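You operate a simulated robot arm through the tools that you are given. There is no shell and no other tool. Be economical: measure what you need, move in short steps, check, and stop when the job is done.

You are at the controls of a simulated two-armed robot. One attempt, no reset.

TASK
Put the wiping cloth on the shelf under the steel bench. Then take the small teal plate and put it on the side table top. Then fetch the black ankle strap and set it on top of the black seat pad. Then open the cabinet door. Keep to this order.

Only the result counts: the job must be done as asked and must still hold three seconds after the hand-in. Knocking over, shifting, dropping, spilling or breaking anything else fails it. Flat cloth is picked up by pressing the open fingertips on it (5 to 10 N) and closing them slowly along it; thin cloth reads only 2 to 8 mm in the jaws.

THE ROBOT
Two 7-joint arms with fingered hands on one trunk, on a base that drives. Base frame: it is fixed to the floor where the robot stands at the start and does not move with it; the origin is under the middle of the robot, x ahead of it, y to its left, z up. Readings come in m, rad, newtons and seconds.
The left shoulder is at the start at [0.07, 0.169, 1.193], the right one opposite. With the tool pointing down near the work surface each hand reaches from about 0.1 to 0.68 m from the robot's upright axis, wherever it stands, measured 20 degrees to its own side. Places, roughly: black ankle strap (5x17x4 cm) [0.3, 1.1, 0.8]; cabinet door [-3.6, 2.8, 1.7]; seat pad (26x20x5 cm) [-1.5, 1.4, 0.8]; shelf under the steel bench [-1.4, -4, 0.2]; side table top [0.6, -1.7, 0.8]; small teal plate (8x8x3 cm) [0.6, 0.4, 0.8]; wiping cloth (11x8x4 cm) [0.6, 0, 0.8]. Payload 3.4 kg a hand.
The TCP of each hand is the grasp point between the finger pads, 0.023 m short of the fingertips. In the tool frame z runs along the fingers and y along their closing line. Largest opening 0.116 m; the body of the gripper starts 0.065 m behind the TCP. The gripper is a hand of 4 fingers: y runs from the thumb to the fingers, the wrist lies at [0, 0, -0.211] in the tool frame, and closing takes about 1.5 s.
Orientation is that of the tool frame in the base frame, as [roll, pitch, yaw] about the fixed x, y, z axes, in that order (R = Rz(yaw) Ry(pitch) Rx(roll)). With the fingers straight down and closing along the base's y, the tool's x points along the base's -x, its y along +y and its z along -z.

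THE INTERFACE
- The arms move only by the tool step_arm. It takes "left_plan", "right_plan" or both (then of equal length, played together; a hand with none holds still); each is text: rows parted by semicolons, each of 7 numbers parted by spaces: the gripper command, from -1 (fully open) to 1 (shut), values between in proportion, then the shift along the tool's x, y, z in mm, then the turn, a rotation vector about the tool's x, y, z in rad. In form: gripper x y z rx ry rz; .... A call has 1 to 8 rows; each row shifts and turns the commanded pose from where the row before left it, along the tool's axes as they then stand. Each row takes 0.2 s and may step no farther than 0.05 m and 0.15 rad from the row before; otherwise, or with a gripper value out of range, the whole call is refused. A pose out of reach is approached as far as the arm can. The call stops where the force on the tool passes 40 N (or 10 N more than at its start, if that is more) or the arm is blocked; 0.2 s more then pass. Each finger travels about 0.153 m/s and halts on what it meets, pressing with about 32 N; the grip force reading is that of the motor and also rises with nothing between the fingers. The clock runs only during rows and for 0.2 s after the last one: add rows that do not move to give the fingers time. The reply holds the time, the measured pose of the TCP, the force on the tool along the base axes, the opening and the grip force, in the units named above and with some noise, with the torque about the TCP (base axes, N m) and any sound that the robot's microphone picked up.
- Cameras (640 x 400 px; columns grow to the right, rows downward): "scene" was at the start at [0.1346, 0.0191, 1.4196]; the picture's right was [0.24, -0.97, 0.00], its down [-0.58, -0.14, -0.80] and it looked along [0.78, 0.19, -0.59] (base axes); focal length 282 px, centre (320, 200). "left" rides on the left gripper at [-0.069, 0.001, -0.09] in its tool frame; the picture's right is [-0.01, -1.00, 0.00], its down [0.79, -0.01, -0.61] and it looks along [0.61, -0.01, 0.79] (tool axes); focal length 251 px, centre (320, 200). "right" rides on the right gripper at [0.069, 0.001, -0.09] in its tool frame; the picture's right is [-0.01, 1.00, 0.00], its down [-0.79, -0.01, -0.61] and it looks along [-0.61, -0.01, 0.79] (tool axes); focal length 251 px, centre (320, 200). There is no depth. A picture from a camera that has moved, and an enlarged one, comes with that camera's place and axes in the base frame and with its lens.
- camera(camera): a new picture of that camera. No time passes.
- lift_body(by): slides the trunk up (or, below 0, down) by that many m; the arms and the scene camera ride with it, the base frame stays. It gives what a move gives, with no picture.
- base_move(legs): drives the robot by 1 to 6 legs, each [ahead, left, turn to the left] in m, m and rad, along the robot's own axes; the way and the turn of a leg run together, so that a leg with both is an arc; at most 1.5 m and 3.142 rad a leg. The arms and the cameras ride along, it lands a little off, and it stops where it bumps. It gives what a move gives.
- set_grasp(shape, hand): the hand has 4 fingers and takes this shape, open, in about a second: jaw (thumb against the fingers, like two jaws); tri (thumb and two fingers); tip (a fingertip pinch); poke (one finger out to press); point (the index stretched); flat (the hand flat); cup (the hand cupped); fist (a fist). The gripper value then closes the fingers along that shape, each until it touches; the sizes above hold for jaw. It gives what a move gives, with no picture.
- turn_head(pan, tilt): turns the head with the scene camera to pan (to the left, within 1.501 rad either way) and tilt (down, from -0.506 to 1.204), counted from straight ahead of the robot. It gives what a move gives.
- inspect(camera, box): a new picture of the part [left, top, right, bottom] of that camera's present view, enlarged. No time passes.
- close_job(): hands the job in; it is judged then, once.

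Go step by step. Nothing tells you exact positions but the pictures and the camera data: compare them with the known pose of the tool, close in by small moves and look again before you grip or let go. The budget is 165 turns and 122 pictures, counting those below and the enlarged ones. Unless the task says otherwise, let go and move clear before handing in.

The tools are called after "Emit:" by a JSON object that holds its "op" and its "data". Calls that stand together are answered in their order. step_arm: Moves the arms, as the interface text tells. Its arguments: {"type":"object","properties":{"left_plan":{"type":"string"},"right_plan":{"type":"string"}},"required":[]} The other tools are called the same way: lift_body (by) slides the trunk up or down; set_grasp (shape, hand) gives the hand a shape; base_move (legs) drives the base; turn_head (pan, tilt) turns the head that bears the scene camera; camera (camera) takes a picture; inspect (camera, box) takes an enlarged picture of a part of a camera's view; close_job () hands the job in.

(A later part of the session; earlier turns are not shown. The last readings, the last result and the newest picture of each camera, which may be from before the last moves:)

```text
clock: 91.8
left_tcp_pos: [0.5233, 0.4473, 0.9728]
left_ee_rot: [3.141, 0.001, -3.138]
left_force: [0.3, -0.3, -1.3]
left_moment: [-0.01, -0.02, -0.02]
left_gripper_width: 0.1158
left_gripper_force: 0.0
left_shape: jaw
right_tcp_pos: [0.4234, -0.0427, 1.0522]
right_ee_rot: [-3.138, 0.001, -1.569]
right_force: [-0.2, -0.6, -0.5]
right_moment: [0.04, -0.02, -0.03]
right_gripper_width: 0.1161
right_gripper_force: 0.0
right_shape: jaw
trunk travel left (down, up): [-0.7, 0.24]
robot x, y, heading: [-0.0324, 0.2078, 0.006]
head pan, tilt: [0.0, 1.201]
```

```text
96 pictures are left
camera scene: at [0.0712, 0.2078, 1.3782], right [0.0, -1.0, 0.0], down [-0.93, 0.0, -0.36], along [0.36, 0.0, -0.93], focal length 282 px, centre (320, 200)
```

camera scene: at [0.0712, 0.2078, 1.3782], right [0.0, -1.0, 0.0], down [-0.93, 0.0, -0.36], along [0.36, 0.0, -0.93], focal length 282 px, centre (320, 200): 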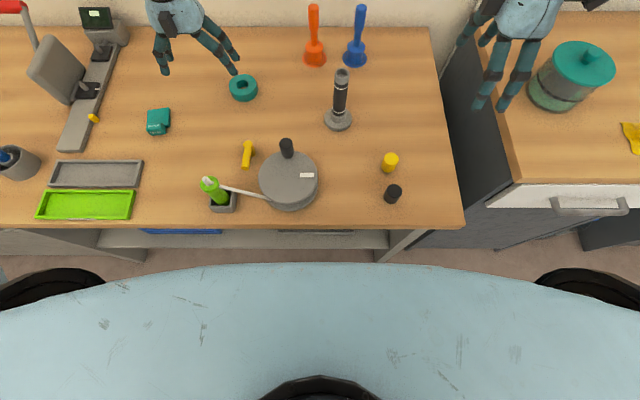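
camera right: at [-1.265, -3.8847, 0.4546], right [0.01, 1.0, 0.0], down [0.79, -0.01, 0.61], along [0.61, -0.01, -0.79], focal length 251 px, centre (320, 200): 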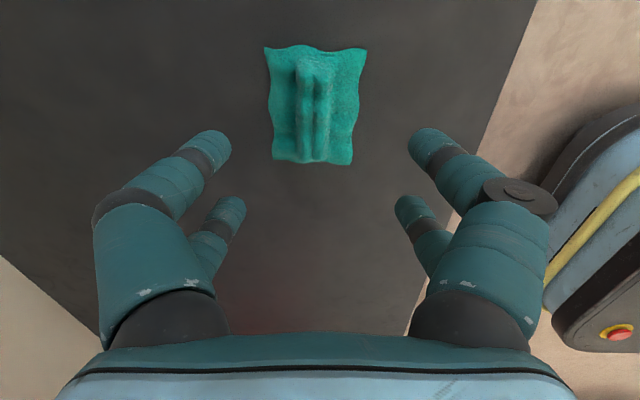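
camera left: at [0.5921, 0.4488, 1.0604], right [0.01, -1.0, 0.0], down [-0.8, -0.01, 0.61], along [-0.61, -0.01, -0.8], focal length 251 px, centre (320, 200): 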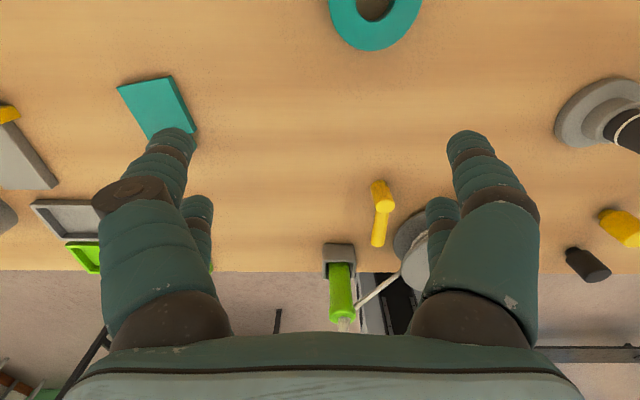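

There's about 0.1 m of clearance at the chest and base, so I'll drive 0.08 m forward.

Emit:
{"op": "base_move", "data": {"legs": [[0.08, 0, 0]]}}

Emit:
{"op": "camera", "data": {"camera": "left"}}

```text
clock: 92.8
left_tcp_pos: [0.6022, 0.447, 0.973]
left_ee_rot: [3.141, 0.003, -3.137]
left_force: [-0.1, -0.3, 0.8]
left_moment: [0.0, -0.04, -0.02]
left_gripper_width: 0.1158
left_gripper_force: 0.0
left_shape: jaw
right_tcp_pos: [0.5016, -0.0427, 1.0531]
right_ee_rot: [-3.136, 0.003, -1.57]
right_force: [0.6, -0.8, -0.1]
right_moment: [0.0, -0.03, -0.02]
right_gripper_width: 0.116
right_gripper_force: 0.0
right_shape: jaw
trunk travel left (down, up): [-0.7, 0.24]
robot x, y, heading: [0.0448, 0.2082, 0.005]
head pan, tilt: [0.0, 1.201]
```

```text
95 pictures are left
camera left: at [0.671, 0.4485, 1.0618], right [0.01, -1.0, 0.0], down [-0.8, -0.01, 0.6], along [-0.6, -0.01, -0.8], focal length 251 px, centre (320, 200)
```

left: 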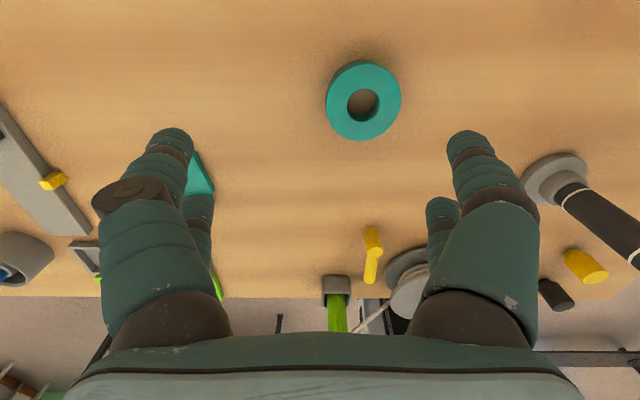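

Plate centre reads [0.605, 0.408]. I'll center in y and descend to about z=0.88 first.

Emit:
{"op": "step_arm", "data": {"left_plan": "-1 -1 -39 0 0 0 0; -1 0 0 45 0 0 0; -1 0 0 45 0 0 0"}}

Emit:
{"op": "camera", "data": {"camera": "left"}}

```text
clock: 93.6
left_tcp_pos: [0.5636, 0.4365, 0.9038]
left_ee_rot: [-3.14, 0.005, -3.138]
left_force: [0.1, 0.8, -0.8]
left_moment: [0.04, -0.01, 0.0]
left_gripper_width: 0.1158
left_gripper_force: 0.1
left_shape: jaw
left hand out of reach, approached as far as the arm can: row 1, 2, 3
right_tcp_pos: [0.5036, -0.0412, 1.0535]
right_ee_rot: [-3.136, 0.001, -1.57]
right_force: [0.0, -0.5, 0.1]
right_moment: [0.0, 0.02, -0.02]
right_gripper_width: 0.116
right_gripper_force: 0.0
right_shape: jaw
trunk travel left (down, up): [-0.7, 0.24]
robot x, y, heading: [0.0447, 0.2088, 0.008]
head pan, tilt: [0.0, 1.201]
```

```text
94 pictures are left
camera left: at [0.632, 0.4383, 0.9925], right [0.01, -1.0, 0.0], down [-0.8, -0.01, 0.6], along [-0.6, -0.01, -0.8], focal length 251 px, centre (320, 200)
```

left: 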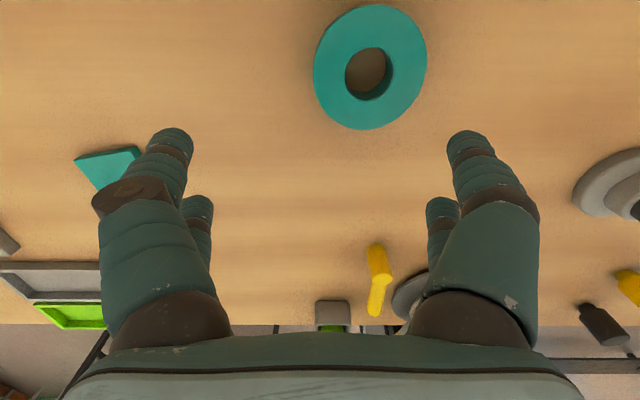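

The commanded pose had run ahead of the real one; I'll bring it back onto the plate.

Emit:
{"op": "step_arm", "data": {"left_plan": "-1 35 20 0 0 0 0; -1 35 20 0 0 0 0; -1 0 0 0 0 0 0"}}

Emit:
{"op": "camera", "data": {"camera": "left"}}

```text
clock: 94.4
left_tcp_pos: [0.4919, 0.4763, 0.9049]
left_ee_rot: [3.141, 0.003, -3.139]
left_force: [0.6, -0.9, 0.5]
left_moment: [0.01, 0.02, 0.0]
left_gripper_width: 0.116
left_gripper_force: 0.1
left_shape: jaw
right_tcp_pos: [0.5032, -0.0435, 1.0519]
right_ee_rot: [-3.138, 0.004, -1.568]
right_force: [-0.6, -0.1, 0.5]
right_moment: [0.0, 0.01, -0.01]
right_gripper_width: 0.1162
right_gripper_force: 0.0
right_shape: jaw
trunk travel left (down, up): [-0.7, 0.24]
robot x, y, heading: [0.0442, 0.2095, 0.002]
head pan, tilt: [0.0, 1.201]
```

```text
93 pictures are left
camera left: at [0.5616, 0.4766, 0.9933], right [0.01, -1.0, 0.0], down [-0.8, -0.01, 0.61], along [-0.61, -0.01, -0.8], focal length 251 px, centre (320, 200)
```

left: 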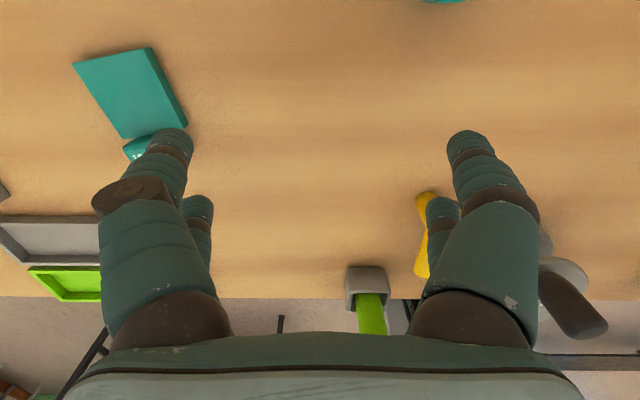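

The reach shortens with this wrist yaw; the right arm reached farther when turned 90°, so I'll mirror that turn on the left hand.

Emit:
{"op": "step_arm", "data": {"left_plan": "-1 0 0 -40 0 0 0.15; -1 0 0 0 0 0 0.15; -1 0 0 0 0 0 0.15; -1 0 0 0 0 0 0.15; -1 0 0 0 0 0 0.15; -1 0 0 0 0 0 0.15; -1 0 0 0 0 0 0.15; -1 0 0 0 0 0 0.15"}}

Emit:
{"op": "step_arm", "data": {"left_plan": "-1 0 0 0 0 0 0.15; -1 0 0 0 0 0 0.15; -1 0 0 0 0 0 0.075; -1 -35 35 0 0 0 0; -1 -35 35 0 0 0 0; -1 0 35 0 0 0 0; -1 0 0 0 0 0 0"}}

Emit:
{"op": "camera", "data": {"camera": "left"}}

```text
clock: 96.2
left_tcp_pos: [0.4927, 0.4752, 0.9438]
left_ee_rot: [3.141, 0.0, 1.941]
left_force: [-0.1, -0.7, 0.5]
left_moment: [-0.06, 0.02, 0.01]
left_gripper_width: 0.1156
left_gripper_force: 0.0
left_shape: jaw
right_tcp_pos: [0.503, -0.0424, 1.0518]
right_ee_rot: [-3.137, 0.002, -1.568]
right_force: [-0.2, -0.5, 0.1]
right_moment: [0.0, -0.03, -0.02]
right_gripper_width: 0.1157
right_gripper_force: 0.0
right_shape: jaw
trunk travel left (down, up): [-0.7, 0.24]
robot x, y, heading: [0.0464, 0.207, 0.007]
head pan, tilt: [0.0, 1.201]
```

```text
clock: 97.8
left_tcp_pos: [0.579, 0.4183, 0.9535]
left_ee_rot: [3.137, -0.001, 1.571]
left_force: [0.1, 0.1, 0.2]
left_moment: [-0.02, 0.0, -0.04]
left_gripper_width: 0.116
left_gripper_force: 0.0
left_shape: jaw
left hand out of reach, approached as far as the arm can: row 6
right_tcp_pos: [0.5034, -0.0434, 1.0525]
right_ee_rot: [-3.137, 0.002, -1.568]
right_force: [-0.5, -0.3, 1.1]
right_moment: [0.02, 0.02, -0.02]
right_gripper_width: 0.1161
right_gripper_force: 0.1
right_shape: jaw
trunk travel left (down, up): [-0.7, 0.24]
robot x, y, heading: [0.045, 0.209, 0.002]
head pan, tilt: [0.0, 1.201]
```

```text
92 pictures are left
camera left: at [0.5799, 0.3488, 1.043], right [-1.0, -0.01, 0.0], down [-0.01, 0.79, 0.61], along [0.0, 0.61, -0.79], focal length 251 px, centre (320, 200)
```

left: 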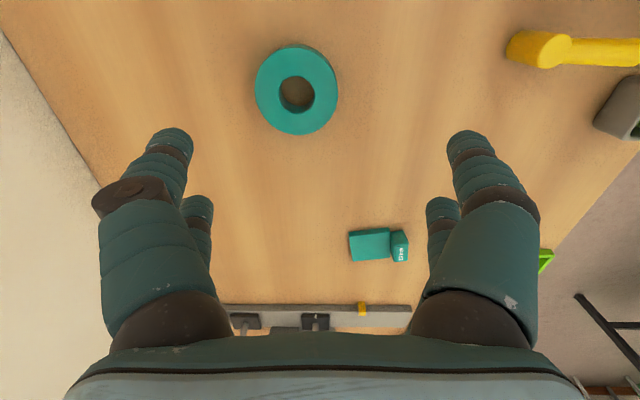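

The left arm still falls short, but the right arm has proven reach there. I'll retract the left hand, back off, shift left, and use the right hand for the plate.

Emit:
{"op": "step_arm", "data": {"left_plan": "-1 0 -30 -38 0 0 0; -1 0 -30 -38 0 0 0; -1 0 -30 -38 0 0 0; -1 0 -30 -38 0 0 0; -1 10 -45 0 0 0 0; -1 10 -45 0 0 0 0; -1 10 -45 0 0 0 0; -1 0 -40 0 0 0 0"}}

Emit:
{"op": "base_move", "data": {"legs": [[-0.25, 0, 0], [0, 0.36, 0], [0.2, 0, 0]]}}

Emit:
{"op": "camera", "data": {"camera": "right"}}

Emit:
{"op": "camera", "data": {"camera": "scene"}}

```text
clock: 99.6
left_tcp_pos: [0.3041, 0.4475, 1.1207]
left_ee_rot: [-3.141, 0.0, 1.571]
left_force: [0.6, 0.2, -0.4]
left_moment: [0.0, 0.01, -0.02]
left_gripper_width: 0.1157
left_gripper_force: 0.0
left_shape: jaw
left hand out of reach, approached as far as the arm can: row 8
right_tcp_pos: [0.5026, -0.0436, 1.0528]
right_ee_rot: [-3.136, 0.002, -1.57]
right_force: [-0.8, 0.1, -0.4]
right_moment: [0.01, 0.02, -0.02]
right_gripper_width: 0.1161
right_gripper_force: 0.0
right_shape: jaw
trunk travel left (down, up): [-0.7, 0.24]
robot x, y, heading: [0.0467, 0.2094, 0.011]
head pan, tilt: [0.0, 1.201]
```

```text
clock: 104.6
left_tcp_pos: [0.2556, 0.8088, 1.121]
left_ee_rot: [-3.14, 0.001, 1.566]
left_force: [-0.2, -1.2, 0.2]
left_moment: [0.0, -0.01, -0.03]
left_gripper_width: 0.116
left_gripper_force: 0.1
left_shape: jaw
right_tcp_pos: [0.45, 0.317, 1.0525]
right_ee_rot: [-3.136, 0.001, -1.574]
right_force: [-0.5, 0.7, 0.0]
right_moment: [-0.01, 0.03, 0.01]
right_gripper_width: 0.1157
right_gripper_force: 0.2
right_shape: jaw
trunk travel left (down, up): [-0.7, 0.24]
robot x, y, heading: [-0.0061, 0.5701, 0.003]
head pan, tilt: [0.0, 1.201]
```

```text
91 pictures are left
camera right: at [0.4488, 0.2484, 1.1446], right [-1.0, 0.01, -0.01], down [0.0, 0.79, 0.61], along [0.01, 0.61, -0.79], focal length 251 px, centre (320, 200)
```

right: 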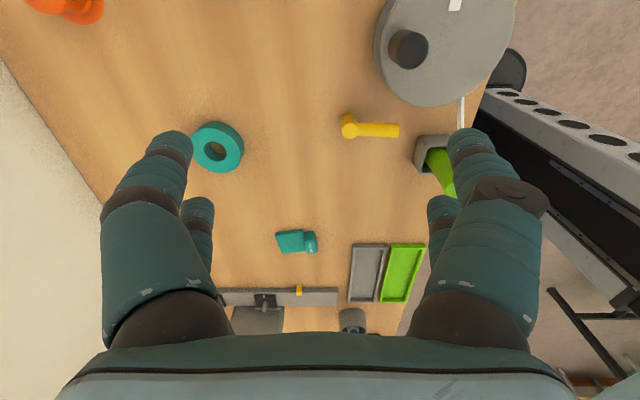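

```text
90 pictures are left
camera scene: at [0.0995, 0.5679, 1.3782], right [0.0, -1.0, 0.0], down [-0.93, 0.0, -0.36], along [0.36, 0.0, -0.93], focal length 282 px, centre (320, 200)
```

scene: 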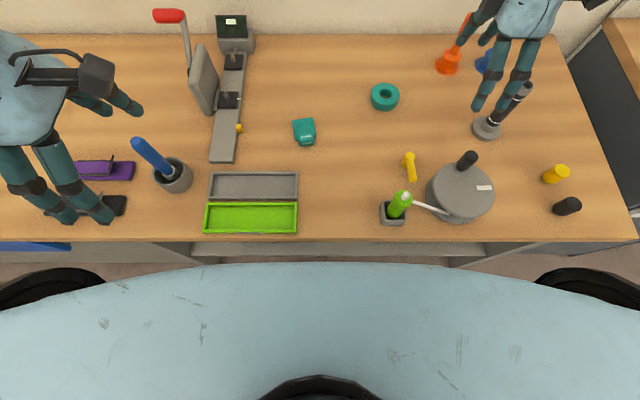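

Plate at [0.60, 0.405]. I'll move the right hand over it and lower.

Emit:
{"op": "step_arm", "data": {"right_plan": "-1 -22 -25 30 0 0 0; -1 -22 -25 30 0 0 0; -1 -22 -25 30 0 0 0; -1 -22 -25 0 0 0 0; -1 0 -25 0 0 0 0; -1 0 -25 0 0 0 0; -1 0 0 0 0 0 0"}}

Emit:
{"op": "camera", "data": {"camera": "right"}}

```text
clock: 106.2
left_tcp_pos: [0.2556, 0.8072, 1.1206]
left_ee_rot: [3.141, 0.0, 1.569]
left_force: [0.1, 0.5, 0.0]
left_moment: [0.02, -0.03, 0.02]
left_gripper_width: 0.1159
left_gripper_force: 0.1
left_shape: jaw
right_tcp_pos: [0.6025, 0.4051, 0.9639]
right_ee_rot: [-3.135, 0.002, -1.573]
right_force: [0.1, 0.5, -0.1]
right_moment: [0.0, 0.01, -0.01]
right_gripper_width: 0.116
right_gripper_force: 0.0
right_shape: jaw
trunk travel left (down, up): [-0.7, 0.24]
robot x, y, heading: [-0.0034, 0.5683, -0.0]
head pan, tilt: [0.0, 1.201]
```

```text
89 pictures are left
camera right: at [0.6008, 0.3359, 1.0552], right [-1.0, 0.01, -0.01], down [0.0, 0.79, 0.61], along [0.01, 0.61, -0.79], focal length 251 px, centre (320, 200)
```

right: 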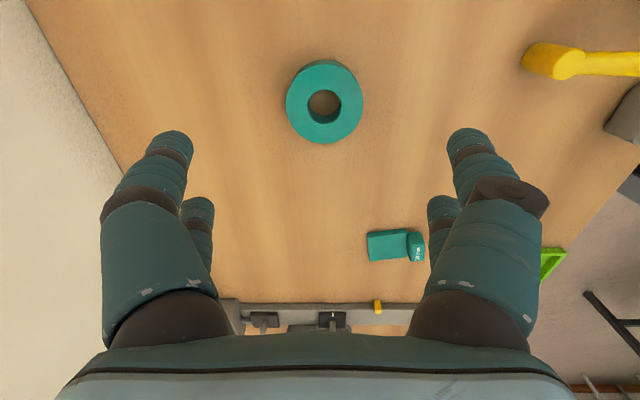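

Reach is good and it's centered. Descending.

Emit:
{"op": "step_arm", "data": {"right_plan": "-1 0 4 40 0 0 0; -1 0 0 40 0 0 0; -1 0 0 30 0 0 0; -1 0 0 10 0 0 0"}}

Emit:
{"op": "camera", "data": {"camera": "right"}}

```text
clock: 107.2
left_tcp_pos: [0.2565, 0.807, 1.121]
left_ee_rot: [3.141, -0.001, 1.568]
left_force: [-0.2, 0.0, 0.1]
left_moment: [-0.01, 0.0, -0.02]
left_gripper_width: 0.1157
left_gripper_force: 0.0
left_shape: jaw
right_tcp_pos: [0.5999, 0.4037, 0.8419]
right_ee_rot: [-3.135, 0.001, -1.573]
right_force: [-0.5, -0.8, -0.1]
right_moment: [0.03, 0.0, 0.03]
right_gripper_width: 0.116
right_gripper_force: 0.1
right_shape: jaw
trunk travel left (down, up): [-0.7, 0.24]
robot x, y, heading: [-0.0053, 0.5686, 0.0]
head pan, tilt: [0.0, 1.201]
```

```text
88 pictures are left
camera right: at [0.5969, 0.3359, 0.9337], right [-1.0, 0.01, 0.0], down [0.01, 0.79, 0.61], along [0.01, 0.61, -0.79], focal length 251 px, centre (320, 200)
```

right: 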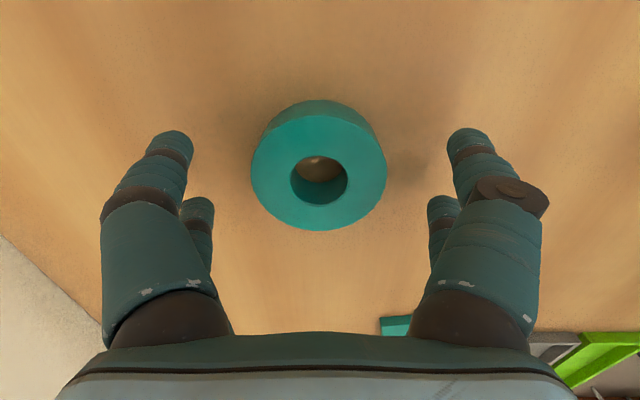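

Centered. Lower a bit more and close.

Emit:
{"op": "step_arm", "data": {"right_plan": "-1 3 0 7 0 0 0; -1 0 0 4 0 0 0; -0.4 0 0 0 0 0 0; 0 0 0 0 0 0 0; 0.5 0 0 0 0 0 0; 1 0 0 0 0 0 0; 1 0 0 0 0 0 0; 1 0 0 0 0 0 0"}}

Emit:
{"op": "step_arm", "data": {"right_plan": "1 0 0 -5 0 0 0; 1 0 0 -15 0 0 0; 1 0 0 -30 0 0 0; 1 0 0 -45 0 0 0"}}

Emit:
{"op": "camera", "data": {"camera": "right"}}

```text
clock: 109.0
left_tcp_pos: [0.2562, 0.8069, 1.1195]
left_ee_rot: [3.142, 0.001, 1.567]
left_force: [0.5, 0.6, -0.2]
left_moment: [-0.02, -0.01, 0.01]
left_gripper_width: 0.116
left_gripper_force: 0.1
left_shape: jaw
right_tcp_pos: [0.5996, 0.4017, 0.8319]
right_ee_rot: [-3.136, 0.002, -1.573]
right_force: [-0.2, -1.5, -0.8]
right_moment: [-0.07, 0.0, 0.11]
right_gripper_width: 0.0498
right_gripper_force: 32.2
right_shape: jaw
trunk travel left (down, up): [-0.7, 0.24]
robot x, y, heading: [-0.0081, 0.5676, 0.001]
head pan, tilt: [0.0, 1.201]
```

```text
clock: 110.0
left_tcp_pos: [0.2555, 0.8071, 1.1205]
left_ee_rot: [-3.141, 0.001, 1.568]
left_force: [0.4, -0.6, -0.3]
left_moment: [-0.04, -0.02, 0.01]
left_gripper_width: 0.1159
left_gripper_force: 0.1
left_shape: jaw
right_tcp_pos: [0.5976, 0.4013, 0.9272]
right_ee_rot: [-3.137, 0.002, -1.573]
right_force: [0.9, 0.2, -4.1]
right_moment: [-0.03, 0.01, -0.01]
right_gripper_width: 0.0494
right_gripper_force: 31.4
right_shape: jaw
trunk travel left (down, up): [-0.7, 0.24]
robot x, y, heading: [-0.0066, 0.5685, 0.002]
head pan, tilt: [0.0, 1.201]
```

```text
87 pictures are left
camera right: at [0.5956, 0.3321, 1.0192], right [-1.0, 0.01, 0.0], down [0.01, 0.79, 0.61], along [0.01, 0.61, -0.79], focal length 251 px, centre (320, 200)
```

right: 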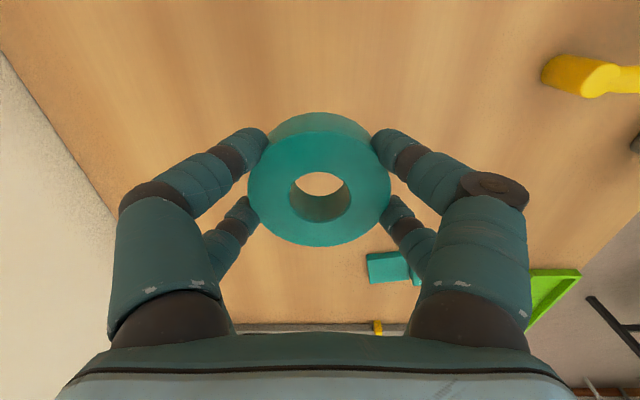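

Plate is held. I'll raise and retract it, then strafe to the side table.

Emit:
{"op": "step_arm", "data": {"right_plan": "1 0 0 -45 0 0 0; 1 0 0 -45 0 0 0; 1 0 0 -45 0 0 0; 1 15 45 0 0 0 0; 1 15 45 0 0 0 0; 1 15 45 0 0 0 0; 1 0 40 0 0 0 0"}}

Emit:
{"op": "base_move", "data": {"legs": [[-0.5, 0, 0], [0, -1.0, 0], [0, -1.05, 0]]}}

Emit:
{"op": "turn_head", "data": {"pan": 0, "tilt": 0.6}}

Emit:
{"op": "camera", "data": {"camera": "scene"}}

```text
clock: 111.6
left_tcp_pos: [0.2557, 0.8059, 1.1222]
left_ee_rot: [3.141, -0.001, 1.566]
left_force: [-0.4, 0.1, 0.2]
left_moment: [-0.02, 0.03, -0.01]
left_gripper_width: 0.116
left_gripper_force: 0.0
left_shape: jaw
right_tcp_pos: [0.4203, 0.3552, 1.0609]
right_ee_rot: [-3.135, 0.002, -1.571]
right_force: [-0.9, -0.2, -5.8]
right_moment: [-0.05, -0.05, 0.01]
right_gripper_width: 0.0484
right_gripper_force: 31.8
right_shape: jaw
trunk travel left (down, up): [-0.7, 0.24]
robot x, y, heading: [-0.0068, 0.5702, -0.0]
head pan, tilt: [0.0, 1.201]
```

```text
clock: 124.3
left_tcp_pos: [-0.2427, -1.2324, 1.1204]
left_ee_rot: [-3.139, 0.0, 1.569]
left_force: [-0.2, -0.4, 0.2]
left_moment: [0.0, 0.01, -0.03]
left_gripper_width: 0.116
left_gripper_force: 0.0
left_shape: jaw
right_tcp_pos: [-0.0757, -1.6834, 1.0606]
right_ee_rot: [-3.136, 0.002, -1.571]
right_force: [0.0, -0.2, -4.6]
right_moment: [-0.05, 0.02, -0.02]
right_gripper_width: 0.0485
right_gripper_force: 32.2
right_shape: jaw
trunk travel left (down, up): [-0.7, 0.24]
robot x, y, heading: [-0.5019, -1.4725, 0.002]
head pan, tilt: [0.0, 1.201]
```

```text
clock: 125.3
left_tcp_pos: [-0.2422, -1.2333, 1.1206]
left_ee_rot: [-3.139, 0.001, 1.569]
left_force: [-0.4, 0.1, 0.8]
left_moment: [0.03, 0.02, 0.02]
left_gripper_width: 0.1158
left_gripper_force: 0.0
left_shape: jaw
right_tcp_pos: [-0.0765, -1.6842, 1.0601]
right_ee_rot: [-3.137, 0.001, -1.571]
right_force: [-0.1, -0.1, -3.9]
right_moment: [-0.01, 0.01, 0.01]
right_gripper_width: 0.0485
right_gripper_force: 32.2
right_shape: jaw
trunk travel left (down, up): [-0.7, 0.24]
robot x, y, heading: [-0.5061, -1.4689, 0.001]
head pan, tilt: [0.0, 0.6]
```

```text
86 pictures are left
camera scene: at [-0.3647, -1.4724, 1.4226], right [0.0, -1.0, 0.0], down [-0.57, 0.0, -0.82], along [0.82, 0.0, -0.57], focal length 282 px, centre (320, 200)
```

scene: 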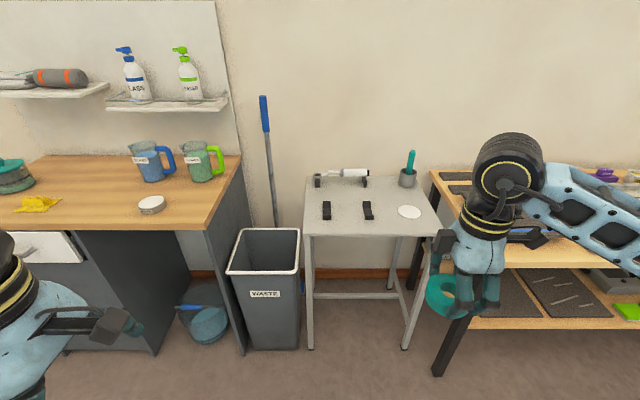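

Emit:
{"op": "inspect", "data": {"camera": "scene", "box": [280, 130, 460, 250]}}

```text
3.33 times, centred on (370, 190) of scene
camera zoom: at [-0.3647, -1.4724, 1.4226], right [0.0, -1.0, 0.0], down [-0.57, 0.0, -0.82], along [0.82, 0.0, -0.57], focal length 938 px, centre (153, 233)
```

zoom: 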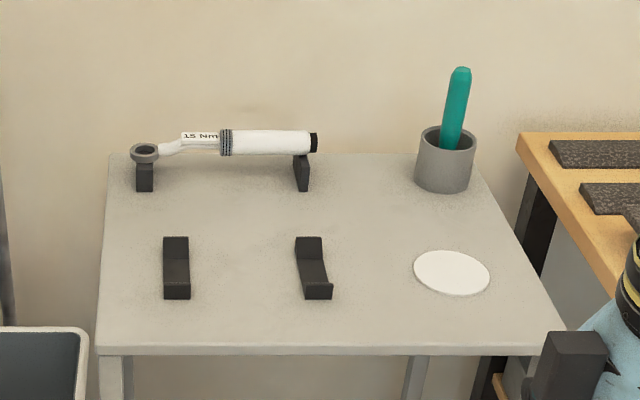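

The grey side table has free space at about [0.52, -1.715], between the right black support and the white disc. I'll drive in.

Emit:
{"op": "base_move", "data": {"legs": [[0.46, -0.03, 0]]}}

Emit:
{"op": "camera", "data": {"camera": "right"}}

Emit:
{"op": "camera", "data": {"camera": "scene"}}

```text
clock: 128.0
left_tcp_pos: [0.2196, -1.26, 1.1201]
left_ee_rot: [-3.141, -0.001, 1.573]
left_force: [-1.3, -0.6, 0.5]
left_moment: [-0.02, -0.03, 0.0]
left_gripper_width: 0.1156
left_gripper_force: 0.0
left_shape: jaw
right_tcp_pos: [0.3867, -1.71, 1.0616]
right_ee_rot: [-3.136, 0.003, -1.567]
right_force: [0.2, -1.2, -4.1]
right_moment: [0.02, 0.02, 0.02]
right_gripper_width: 0.0486
right_gripper_force: 31.3
right_shape: jaw
trunk travel left (down, up): [-0.7, 0.24]
robot x, y, heading: [-0.0413, -1.4959, 0.003]
head pan, tilt: [0.0, 0.6]
```

```text
84 pictures are left
camera right: at [0.3848, -1.7787, 1.1523], right [-1.0, 0.01, -0.01], down [0.0, 0.79, 0.61], along [0.01, 0.61, -0.79], focal length 251 px, centre (320, 200)
```

right: 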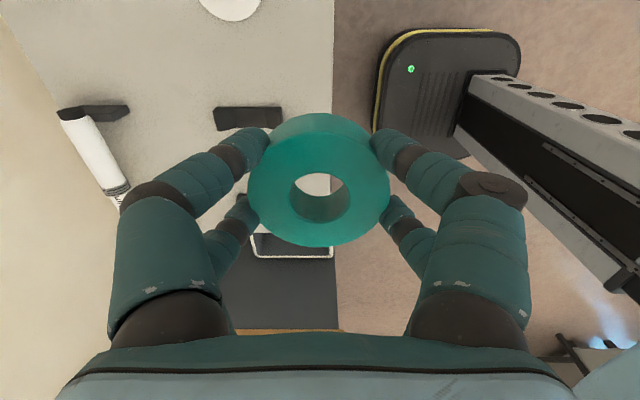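

```text
83 pictures are left
camera scene: at [0.0972, -1.4999, 1.4227], right [0.01, -1.0, 0.0], down [-0.56, 0.0, -0.83], along [0.83, 0.0, -0.56], focal length 282 px, centre (320, 200)
```

scene: 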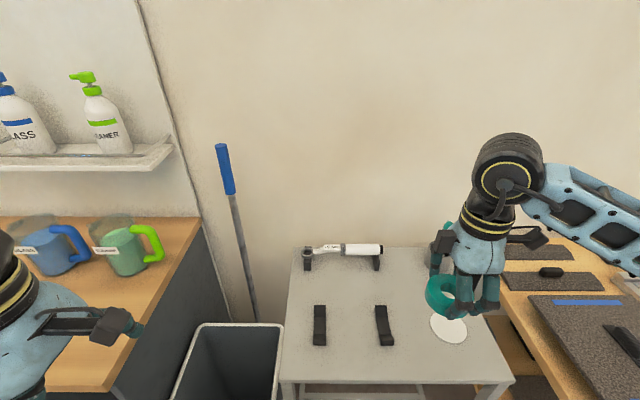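

I'll lower part way and extend to x≈0.53.

Emit:
{"op": "step_arm", "data": {"right_plan": "1 5 -15 40 0 0 0; 1 0 -32 30 0 0 0; 1 0 -32 30 0 0 0; 1 0 -32 0 0 0 0; 1 0 -32 0 0 0 0; 1 0 0 0 0 0 0"}}

Emit:
{"op": "camera", "data": {"camera": "right"}}

Emit:
{"op": "camera", "data": {"camera": "scene"}}

```text
clock: 129.4
left_tcp_pos: [0.2187, -1.2593, 1.12]
left_ee_rot: [3.141, 0.001, 1.573]
left_force: [-0.2, 0.9, 0.0]
left_moment: [0.02, -0.01, -0.02]
left_gripper_width: 0.1158
left_gripper_force: 0.0
left_shape: jaw
right_tcp_pos: [0.5289, -1.7159, 0.9613]
right_ee_rot: [-3.137, 0.002, -1.567]
right_force: [0.0, -0.2, -5.5]
right_moment: [-0.05, 0.01, 0.02]
right_gripper_width: 0.0483
right_gripper_force: 32.2
right_shape: jaw
trunk travel left (down, up): [-0.7, 0.24]
robot x, y, heading: [-0.0374, -1.4962, 0.007]
head pan, tilt: [0.0, 0.6]
```

```text
82 pictures are left
camera right: at [0.5281, -1.7841, 1.0525], right [-1.0, 0.01, 0.0], down [0.0, 0.79, 0.61], along [0.01, 0.61, -0.79], focal length 251 px, centre (320, 200)
```

right: 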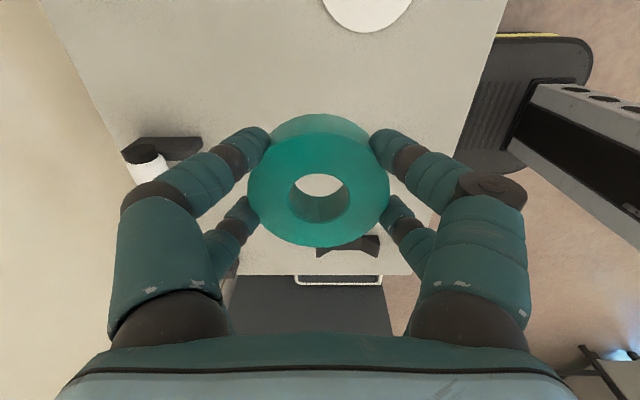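

```text
81 pictures are left
camera scene: at [0.0975, -1.5005, 1.4227], right [0.01, -1.0, 0.0], down [-0.57, 0.0, -0.82], along [0.82, 0.0, -0.57], focal length 282 px, centre (320, 200)
```

scene: 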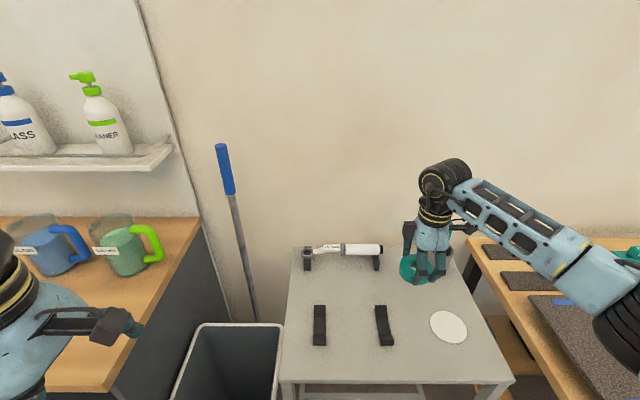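

I'll shift a bit further back and right to clear the support and disc, then descend.

Emit:
{"op": "step_arm", "data": {"right_plan": "1 9 -31 0 0 0 0; 1 0 0 40 0 0 0; 1 0 0 35 0 0 0; 1 0 0 20 0 0 0; 1 0 0 0 0 0 0"}}

Emit:
{"op": "camera", "data": {"camera": "right"}}

Emit:
{"op": "inspect", "data": {"camera": "scene", "box": [280, 200, 520, 390]}}

```text
clock: 130.6
left_tcp_pos: [0.2187, -1.2594, 1.1208]
left_ee_rot: [-3.14, 0.001, 1.572]
left_force: [0.5, 0.1, 0.8]
left_moment: [-0.03, -0.03, -0.03]
left_gripper_width: 0.1157
left_gripper_force: 0.0
left_shape: jaw
right_tcp_pos: [0.561, -1.7237, 0.8666]
right_ee_rot: [-3.136, 0.002, -1.566]
right_force: [0.6, -0.7, -4.7]
right_moment: [-0.03, -0.01, 0.02]
right_gripper_width: 0.048
right_gripper_force: 31.7
right_shape: jaw
trunk travel left (down, up): [-0.7, 0.24]
robot x, y, heading: [-0.041, -1.5006, 0.005]
head pan, tilt: [0.0, 0.6]
```

```text
80 pictures are left
camera right: at [0.5604, -1.792, 0.9576], right [-1.0, 0.01, 0.0], down [0.0, 0.79, 0.61], along [0.01, 0.61, -0.79], focal length 251 px, centre (320, 200)
```

right: 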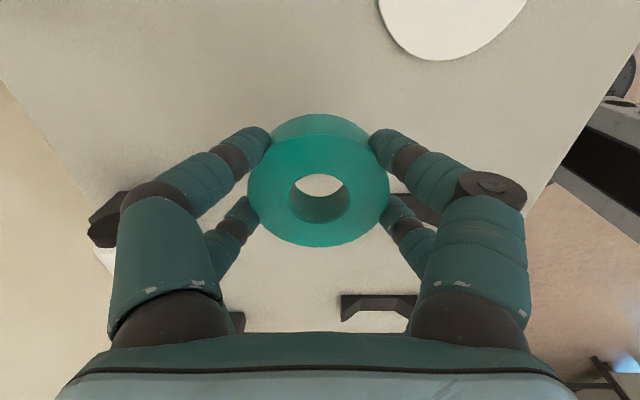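

```text
2.11 times, centred on (400, 295) of scene
camera zoom: at [0.0978, -1.5002, 1.4227], right [0.01, -1.0, 0.0], down [-0.57, 0.0, -0.82], along [0.82, 0.0, -0.57], focal length 593 px, centre (152, 0)
```

zoom: 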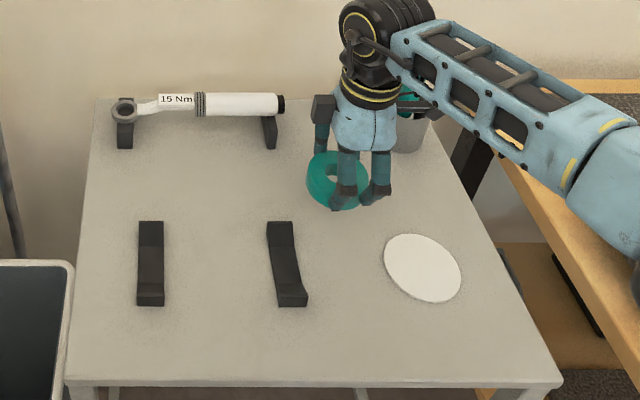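

Clear on all sides. I'll shift slightly more and feel down to the surface.

Emit:
{"op": "step_arm", "data": {"right_plan": "1 5 -10 10 0 0 0; 1 0 0 10 0 0 0; 1 0 0 6 0 0 0; 1 0 0 4 0 0 0"}}

```text
clock: 131.6
left_tcp_pos: [0.219, -1.2589, 1.1195]
left_ee_rot: [-3.141, 0.0, 1.573]
left_force: [0.2, -0.8, 0.4]
left_moment: [0.0, 0.0, -0.01]
left_gripper_width: 0.116
left_gripper_force: 0.1
left_shape: jaw
right_tcp_pos: [0.572, -1.73, 0.8349]
right_ee_rot: [-3.138, 0.001, -1.567]
right_force: [0.5, -0.3, -5.4]
right_moment: [-0.02, 0.02, 0.01]
right_gripper_width: 0.048
right_gripper_force: 31.8
right_shape: jaw
trunk travel left (down, up): [-0.7, 0.24]
robot x, y, heading: [-0.0396, -1.4986, 0.007]
head pan, tilt: [0.0, 0.6]
```

Emit:
{"op": "step_arm", "data": {"right_plan": "1 0 0 2 0 0 0; 1 0 0 2 0 0 0"}}

```text
clock: 132.2
left_tcp_pos: [0.2202, -1.2594, 1.1189]
left_ee_rot: [-3.138, -0.001, 1.573]
left_force: [0.4, 0.7, -0.6]
left_moment: [-0.02, -0.01, 0.01]
left_gripper_width: 0.1158
left_gripper_force: 0.0
left_shape: jaw
right_tcp_pos: [0.5726, -1.7287, 0.8317]
right_ee_rot: [-3.136, 0.002, -1.568]
right_force: [-0.6, 0.0, -5.7]
right_moment: [-0.01, -0.02, 0.0]
right_gripper_width: 0.0478
right_gripper_force: 31.9
right_shape: jaw
trunk travel left (down, up): [-0.7, 0.24]
robot x, y, heading: [-0.0407, -1.5026, 0.006]
head pan, tilt: [0.0, 0.6]
```

Emit:
{"op": "step_arm", "data": {"right_plan": "1 0 0 2 0 0 0; 1 0 0 2 0 0 0; 1 0 0 2 0 0 0"}}

```text
clock: 133.0
left_tcp_pos: [0.2196, -1.2596, 1.1198]
left_ee_rot: [-3.141, 0.0, 1.573]
left_force: [0.4, -0.1, -0.9]
left_moment: [0.03, -0.01, -0.01]
left_gripper_width: 0.116
left_gripper_force: 0.1
left_shape: jaw
right_tcp_pos: [0.5719, -1.7285, 0.8251]
right_ee_rot: [-3.138, 0.002, -1.567]
right_force: [0.4, -0.3, -4.8]
right_moment: [-0.05, 0.0, -0.01]
right_gripper_width: 0.0481
right_gripper_force: 31.8
right_shape: jaw
trunk travel left (down, up): [-0.7, 0.24]
robot x, y, heading: [-0.0403, -1.4984, 0.006]
head pan, tilt: [0.0, 0.6]
```

Emit:
{"op": "step_arm", "data": {"right_plan": "1 0 0 2 0 0 0; 1 0 0 2 0 0 0; 1 0 0 2 0 0 0"}}

Emit:
{"op": "inspect", "data": {"camera": "scene", "box": [360, 220, 480, 320]}}

```text
clock: 133.8
left_tcp_pos: [0.219, -1.2596, 1.1206]
left_ee_rot: [-3.14, 0.0, 1.572]
left_force: [-0.2, -0.4, -0.8]
left_moment: [-0.02, -0.02, 0.01]
left_gripper_width: 0.1157
left_gripper_force: 0.0
left_shape: jaw
right_tcp_pos: [0.5715, -1.7285, 0.8205]
right_ee_rot: [-3.137, 0.001, -1.567]
right_force: [-0.5, -0.2, -4.4]
right_moment: [-0.03, -0.01, 0.0]
right_gripper_width: 0.048
right_gripper_force: 31.9
right_shape: jaw
trunk travel left (down, up): [-0.7, 0.24]
robot x, y, heading: [-0.0385, -1.4997, 0.008]
head pan, tilt: [0.0, 0.6]
```

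```text
4.00 times, centred on (420, 270) of scene
camera zoom: at [0.0983, -1.5, 1.4226], right [0.01, -1.0, 0.0], down [-0.57, 0.0, -0.82], along [0.82, 0.0, -0.57], focal length 1126 px, centre (-80, -80)
```

zoom: 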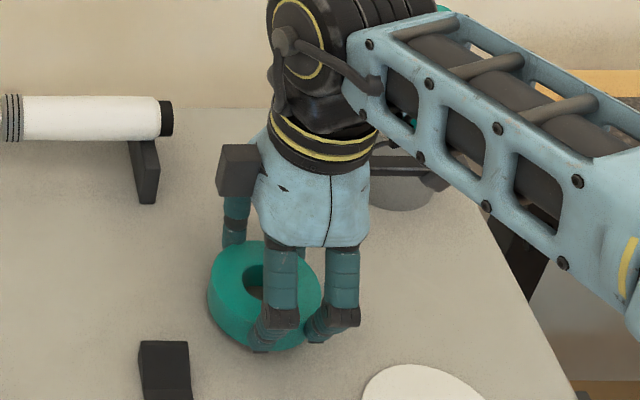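

Emit:
{"op": "step_arm", "data": {"right_plan": "1 0 0 2 0 0 0; 1 0 0 2 0 0 0; 1 0 0 2 0 0 0; 1 0 0 2 0 0 0"}}

```text
clock: 134.8
left_tcp_pos: [0.2199, -1.2597, 1.1196]
left_ee_rot: [-3.141, 0.0, 1.571]
left_force: [1.0, -0.5, 0.2]
left_moment: [0.02, 0.0, 0.04]
left_gripper_width: 0.1159
left_gripper_force: 0.1
left_shape: jaw
right_tcp_pos: [0.5714, -1.7285, 0.8117]
right_ee_rot: [-3.135, 0.003, -1.567]
right_force: [1.0, -1.0, -3.4]
right_moment: [0.0, 0.0, -0.01]
right_gripper_width: 0.0482
right_gripper_force: 31.7
right_shape: jaw
trunk travel left (down, up): [-0.7, 0.24]
robot x, y, heading: [-0.037, -1.4989, 0.007]
head pan, tilt: [0.0, 0.6]
```

Emit:
{"op": "step_arm", "data": {"right_plan": "1 0 0 2 0 0 0; 1 0 0 2 0 0 0; 1 0 0 2 0 0 0"}}

```text
clock: 135.6
left_tcp_pos: [0.2155, -1.2585, 1.1208]
left_ee_rot: [3.138, 0.001, 1.573]
left_force: [-0.2, 0.6, -0.9]
left_moment: [0.03, 0.01, 0.02]
left_gripper_width: 0.116
left_gripper_force: 0.0
left_shape: jaw
right_tcp_pos: [0.5701, -1.7273, 0.8117]
right_ee_rot: [-3.129, 0.0, -1.569]
right_force: [7.3, -7.5, 28.4]
right_moment: [-0.02, -0.15, 0.06]
right_gripper_width: 0.0485
right_gripper_force: 32.1
right_shape: jaw
trunk travel left (down, up): [-0.7, 0.24]
robot x, y, heading: [-0.0409, -1.4979, 0.006]
head pan, tilt: [0.0, 0.6]
```

Contact with the side table at TCP z≈0.811. Unload, open a bit, and rise.

Emit:
{"op": "step_arm", "data": {"right_plan": "1 0 0 -4 0 0 0; 0.1 0 0 0 0 0 0; -0.1 0 0 0 0 0 0; -0.4 0 0 0 0 0 0; -0.6 0 0 0 0 0 0; -0.6 0 0 0 0 0 0; -0.6 0 0 -20 0 0 0; -0.6 0 0 -45 0 0 0"}}

Emit:
{"op": "step_arm", "data": {"right_plan": "-0.6 0 0 -45 0 0 0; -0.6 0 0 -45 0 0 0; -0.6 0 0 -45 0 0 0; -0.6 0 40 0 0 0 0; -0.6 0 40 0 0 0 0; -0.6 0 40 0 0 0 0; -0.6 0 40 0 0 0 0"}}

Emit:
{"op": "camera", "data": {"camera": "scene"}}

```text
clock: 137.4
left_tcp_pos: [0.2179, -1.2603, 1.1212]
left_ee_rot: [3.141, 0.001, 1.573]
left_force: [-0.6, 0.8, -0.5]
left_moment: [0.0, 0.01, 0.0]
left_gripper_width: 0.1158
left_gripper_force: 0.1
left_shape: jaw
right_tcp_pos: [0.5714, -1.7284, 0.8753]
right_ee_rot: [-3.137, 0.001, -1.567]
right_force: [-0.1, 0.0, 0.2]
right_moment: [0.02, -0.01, 0.01]
right_gripper_width: 0.0928
right_gripper_force: 0.0
right_shape: jaw
trunk travel left (down, up): [-0.7, 0.24]
robot x, y, heading: [-0.0449, -1.4975, 0.003]
head pan, tilt: [0.0, 0.6]
```

```text
clock: 139.0
left_tcp_pos: [0.218, -1.2607, 1.1217]
left_ee_rot: [3.139, 0.002, 1.573]
left_force: [0.1, 0.4, -0.2]
left_moment: [0.03, -0.02, -0.01]
left_gripper_width: 0.1157
left_gripper_force: 0.1
left_shape: jaw
right_tcp_pos: [0.4099, -1.7302, 1.0096]
right_ee_rot: [-3.134, 0.003, -1.567]
right_force: [0.1, 0.2, 0.0]
right_moment: [0.0, 0.01, -0.02]
right_gripper_width: 0.0927
right_gripper_force: 0.1
right_shape: jaw
trunk travel left (down, up): [-0.7, 0.24]
robot x, y, heading: [-0.0412, -1.5019, 0.005]
head pan, tilt: [0.0, 0.6]
```

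```text
77 pictures are left
camera scene: at [0.0956, -1.5006, 1.4229], right [0.01, -1.0, 0.0], down [-0.56, 0.0, -0.83], along [0.83, 0.01, -0.56], focal length 282 px, centre (320, 200)
```

scene: 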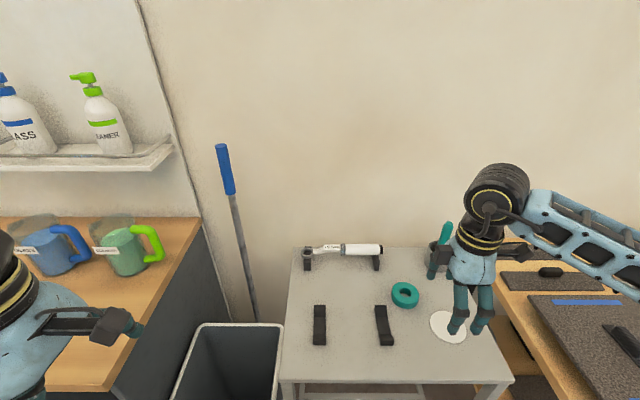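

The plate rests free on the side table. Next the ankle strap: back away and strafe left toward it, with a look ahead.

Emit:
{"op": "step_arm", "data": {"right_plan": "-1 0 0 -45 0 0 0"}}

Emit:
{"op": "base_move", "data": {"legs": [[-0.45, 0, 0], [0, 1.2, 0], [0, 0.9, 0]]}}

Emit:
{"op": "turn_head", "data": {"pan": 0.8, "tilt": 0.5}}

Emit:
{"op": "camera", "data": {"camera": "scene"}}

Emit:
{"op": "turn_head", "data": {"pan": 1.5, "tilt": 0.3}}

Emit:
{"op": "camera", "data": {"camera": "scene"}}

```text
clock: 139.4
left_tcp_pos: [0.2185, -1.2596, 1.1199]
left_ee_rot: [-3.14, 0.001, 1.572]
left_force: [-0.7, 0.0, -1.0]
left_moment: [-0.02, 0.02, 0.01]
left_gripper_width: 0.1157
left_gripper_force: 0.1
left_shape: jaw
right_tcp_pos: [0.4107, -1.729, 1.0553]
right_ee_rot: [-3.135, 0.0, -1.568]
right_force: [-0.2, 0.7, 0.4]
right_moment: [-0.01, 0.01, -0.01]
right_gripper_width: 0.1159
right_gripper_force: 0.1
right_shape: jaw
trunk travel left (down, up): [-0.7, 0.24]
robot x, y, heading: [-0.0397, -1.4998, 0.004]
head pan, tilt: [0.0, 0.6]
```

```text
clock: 152.2
left_tcp_pos: [-0.2469, 0.8427, 1.1199]
left_ee_rot: [3.141, 0.0, 1.574]
left_force: [0.2, -0.2, -0.2]
left_moment: [-0.03, 0.01, 0.0]
left_gripper_width: 0.116
left_gripper_force: 0.0
left_shape: jaw
right_tcp_pos: [-0.0544, 0.3727, 1.0543]
right_ee_rot: [-3.137, 0.002, -1.565]
right_force: [1.0, -0.1, 0.3]
right_moment: [0.01, -0.02, -0.01]
right_gripper_width: 0.1157
right_gripper_force: 0.0
right_shape: jaw
trunk travel left (down, up): [-0.7, 0.24]
robot x, y, heading: [-0.5076, 0.607, 0.007]
head pan, tilt: [0.0, 0.6]
```

```text
clock: 153.3
left_tcp_pos: [-0.2462, 0.8427, 1.1207]
left_ee_rot: [3.141, 0.001, 1.574]
left_force: [0.2, -0.4, 0.6]
left_moment: [-0.03, -0.01, 0.0]
left_gripper_width: 0.1161
left_gripper_force: 0.1
left_shape: jaw
right_tcp_pos: [-0.0532, 0.3721, 1.0532]
right_ee_rot: [-3.136, 0.003, -1.565]
right_force: [-0.8, -0.4, 1.0]
right_moment: [0.02, 0.0, -0.04]
right_gripper_width: 0.1159
right_gripper_force: 0.1
right_shape: jaw
trunk travel left (down, up): [-0.7, 0.24]
robot x, y, heading: [-0.5057, 0.6039, 0.005]
head pan, tilt: [0.799, 0.499]
```

```text
76 pictures are left
camera scene: at [-0.3935, 0.667, 1.4318], right [0.72, -0.69, 0.0], down [-0.33, -0.35, -0.88], along [0.61, 0.63, -0.48], focal length 282 px, centre (320, 200)
```

scene: 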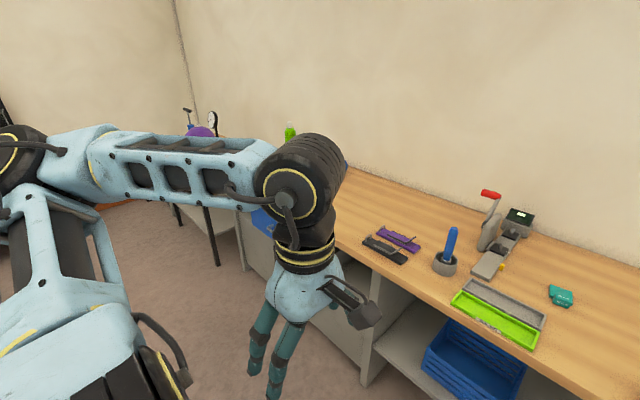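

```text
clock: 154.4
left_tcp_pos: [-0.2469, 0.8419, 1.1198]
left_ee_rot: [3.141, -0.001, 1.573]
left_force: [-0.4, 0.5, -0.2]
left_moment: [0.0, 0.02, 0.02]
left_gripper_width: 0.1158
left_gripper_force: 0.0
left_shape: jaw
right_tcp_pos: [-0.0538, 0.3734, 1.0537]
right_ee_rot: [-3.138, 0.002, -1.566]
right_force: [0.2, 0.8, 0.0]
right_moment: [0.0, -0.01, -0.03]
right_gripper_width: 0.1161
right_gripper_force: 0.0
right_shape: jaw
trunk travel left (down, up): [-0.7, 0.24]
robot x, y, heading: [-0.5066, 0.6033, 0.009]
head pan, tilt: [1.499, 0.3]
```

```text
75 pictures are left
camera scene: at [-0.4505, 0.6946, 1.4502], right [1.0, -0.06, 0.0], down [-0.02, -0.3, -0.96], along [0.06, 0.95, -0.3], focal length 282 px, centre (320, 200)
```

scene: 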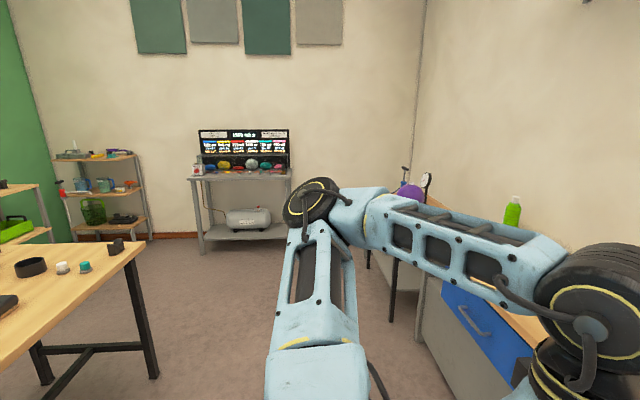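

The strap seems to be the black item on the main table near [0.3, 1.1]. I'll approach it with the left hand.

Emit:
{"op": "base_move", "data": {"legs": [[0, 0.29, 0], [0.25, 0, 0]]}}

Emit:
{"op": "turn_head", "data": {"pan": 0.3, "tilt": 0.75}}

Emit:
{"op": "camera", "data": {"camera": "scene"}}

Emit:
{"op": "camera", "data": {"camera": "left"}}

```text
clock: 157.8
left_tcp_pos: [-0.002, 1.139, 1.1199]
left_ee_rot: [3.141, 0.0, 1.585]
left_force: [-0.8, 0.2, 0.5]
left_moment: [-0.01, -0.02, 0.01]
left_gripper_width: 0.116
left_gripper_force: 0.1
left_shape: jaw
right_tcp_pos: [0.1962, 0.6709, 1.0544]
right_ee_rot: [-3.135, 0.002, -1.555]
right_force: [1.4, -0.3, 1.1]
right_moment: [0.02, 0.0, -0.01]
right_gripper_width: 0.1161
right_gripper_force: 0.1
right_shape: jaw
trunk travel left (down, up): [-0.7, 0.24]
robot x, y, heading: [-0.2576, 0.8932, 0.016]
head pan, tilt: [1.499, 0.3]
```

```text
clock: 159.2
left_tcp_pos: [-0.0014, 1.1384, 1.1214]
left_ee_rot: [-3.141, 0.001, 1.584]
left_force: [0.2, 0.5, 0.4]
left_moment: [-0.01, -0.01, 0.03]
left_gripper_width: 0.1158
left_gripper_force: 0.2
left_shape: jaw
right_tcp_pos: [0.1961, 0.6713, 1.0555]
right_ee_rot: [-3.136, 0.001, -1.555]
right_force: [0.4, 0.0, 0.6]
right_moment: [0.03, 0.01, 0.02]
right_gripper_width: 0.1159
right_gripper_force: 0.2
right_shape: jaw
trunk travel left (down, up): [-0.7, 0.24]
robot x, y, heading: [-0.2552, 0.8958, 0.018]
head pan, tilt: [0.3, 0.75]
```

```text
74 pictures are left
camera scene: at [-0.1292, 0.9223, 1.4099], right [0.31, -0.95, 0.0], down [-0.65, -0.21, -0.73], along [0.69, 0.23, -0.68], focal length 282 px, centre (320, 200)
```

scene: 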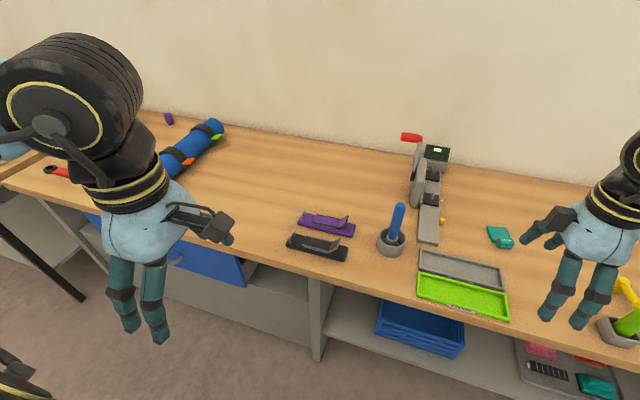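

```text
73 pictures are left
camera left: at [0.0009, 1.071, 1.2093], right [-1.0, -0.02, 0.0], down [-0.02, 0.79, 0.61], along [-0.01, 0.61, -0.8], focal length 251 px, centre (320, 200)
```

left: 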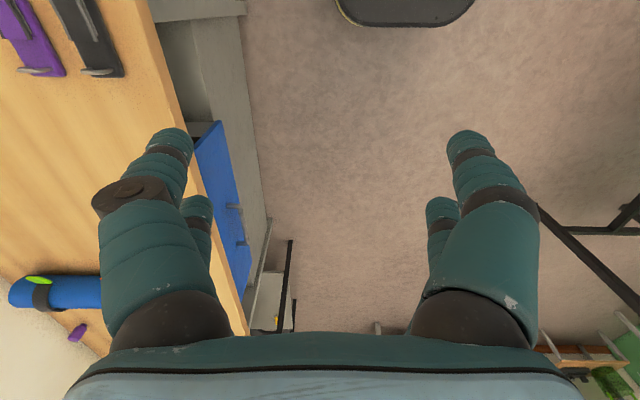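

Emit:
{"op": "inspect", "data": {"camera": "scene", "box": [260, 190, 420, 290]}}

```text
4.00 times, centred on (340, 240) of scene
camera zoom: at [-0.1292, 0.9223, 1.4099], right [0.31, -0.95, 0.0], down [-0.65, -0.21, -0.73], along [0.69, 0.23, -0.68], focal length 1126 px, centre (240, 40)
```

zoom: 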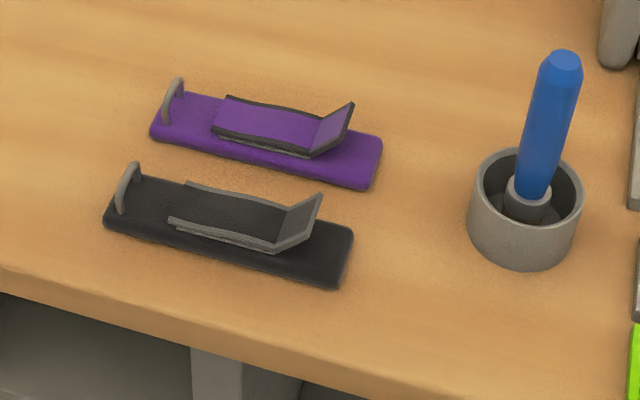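

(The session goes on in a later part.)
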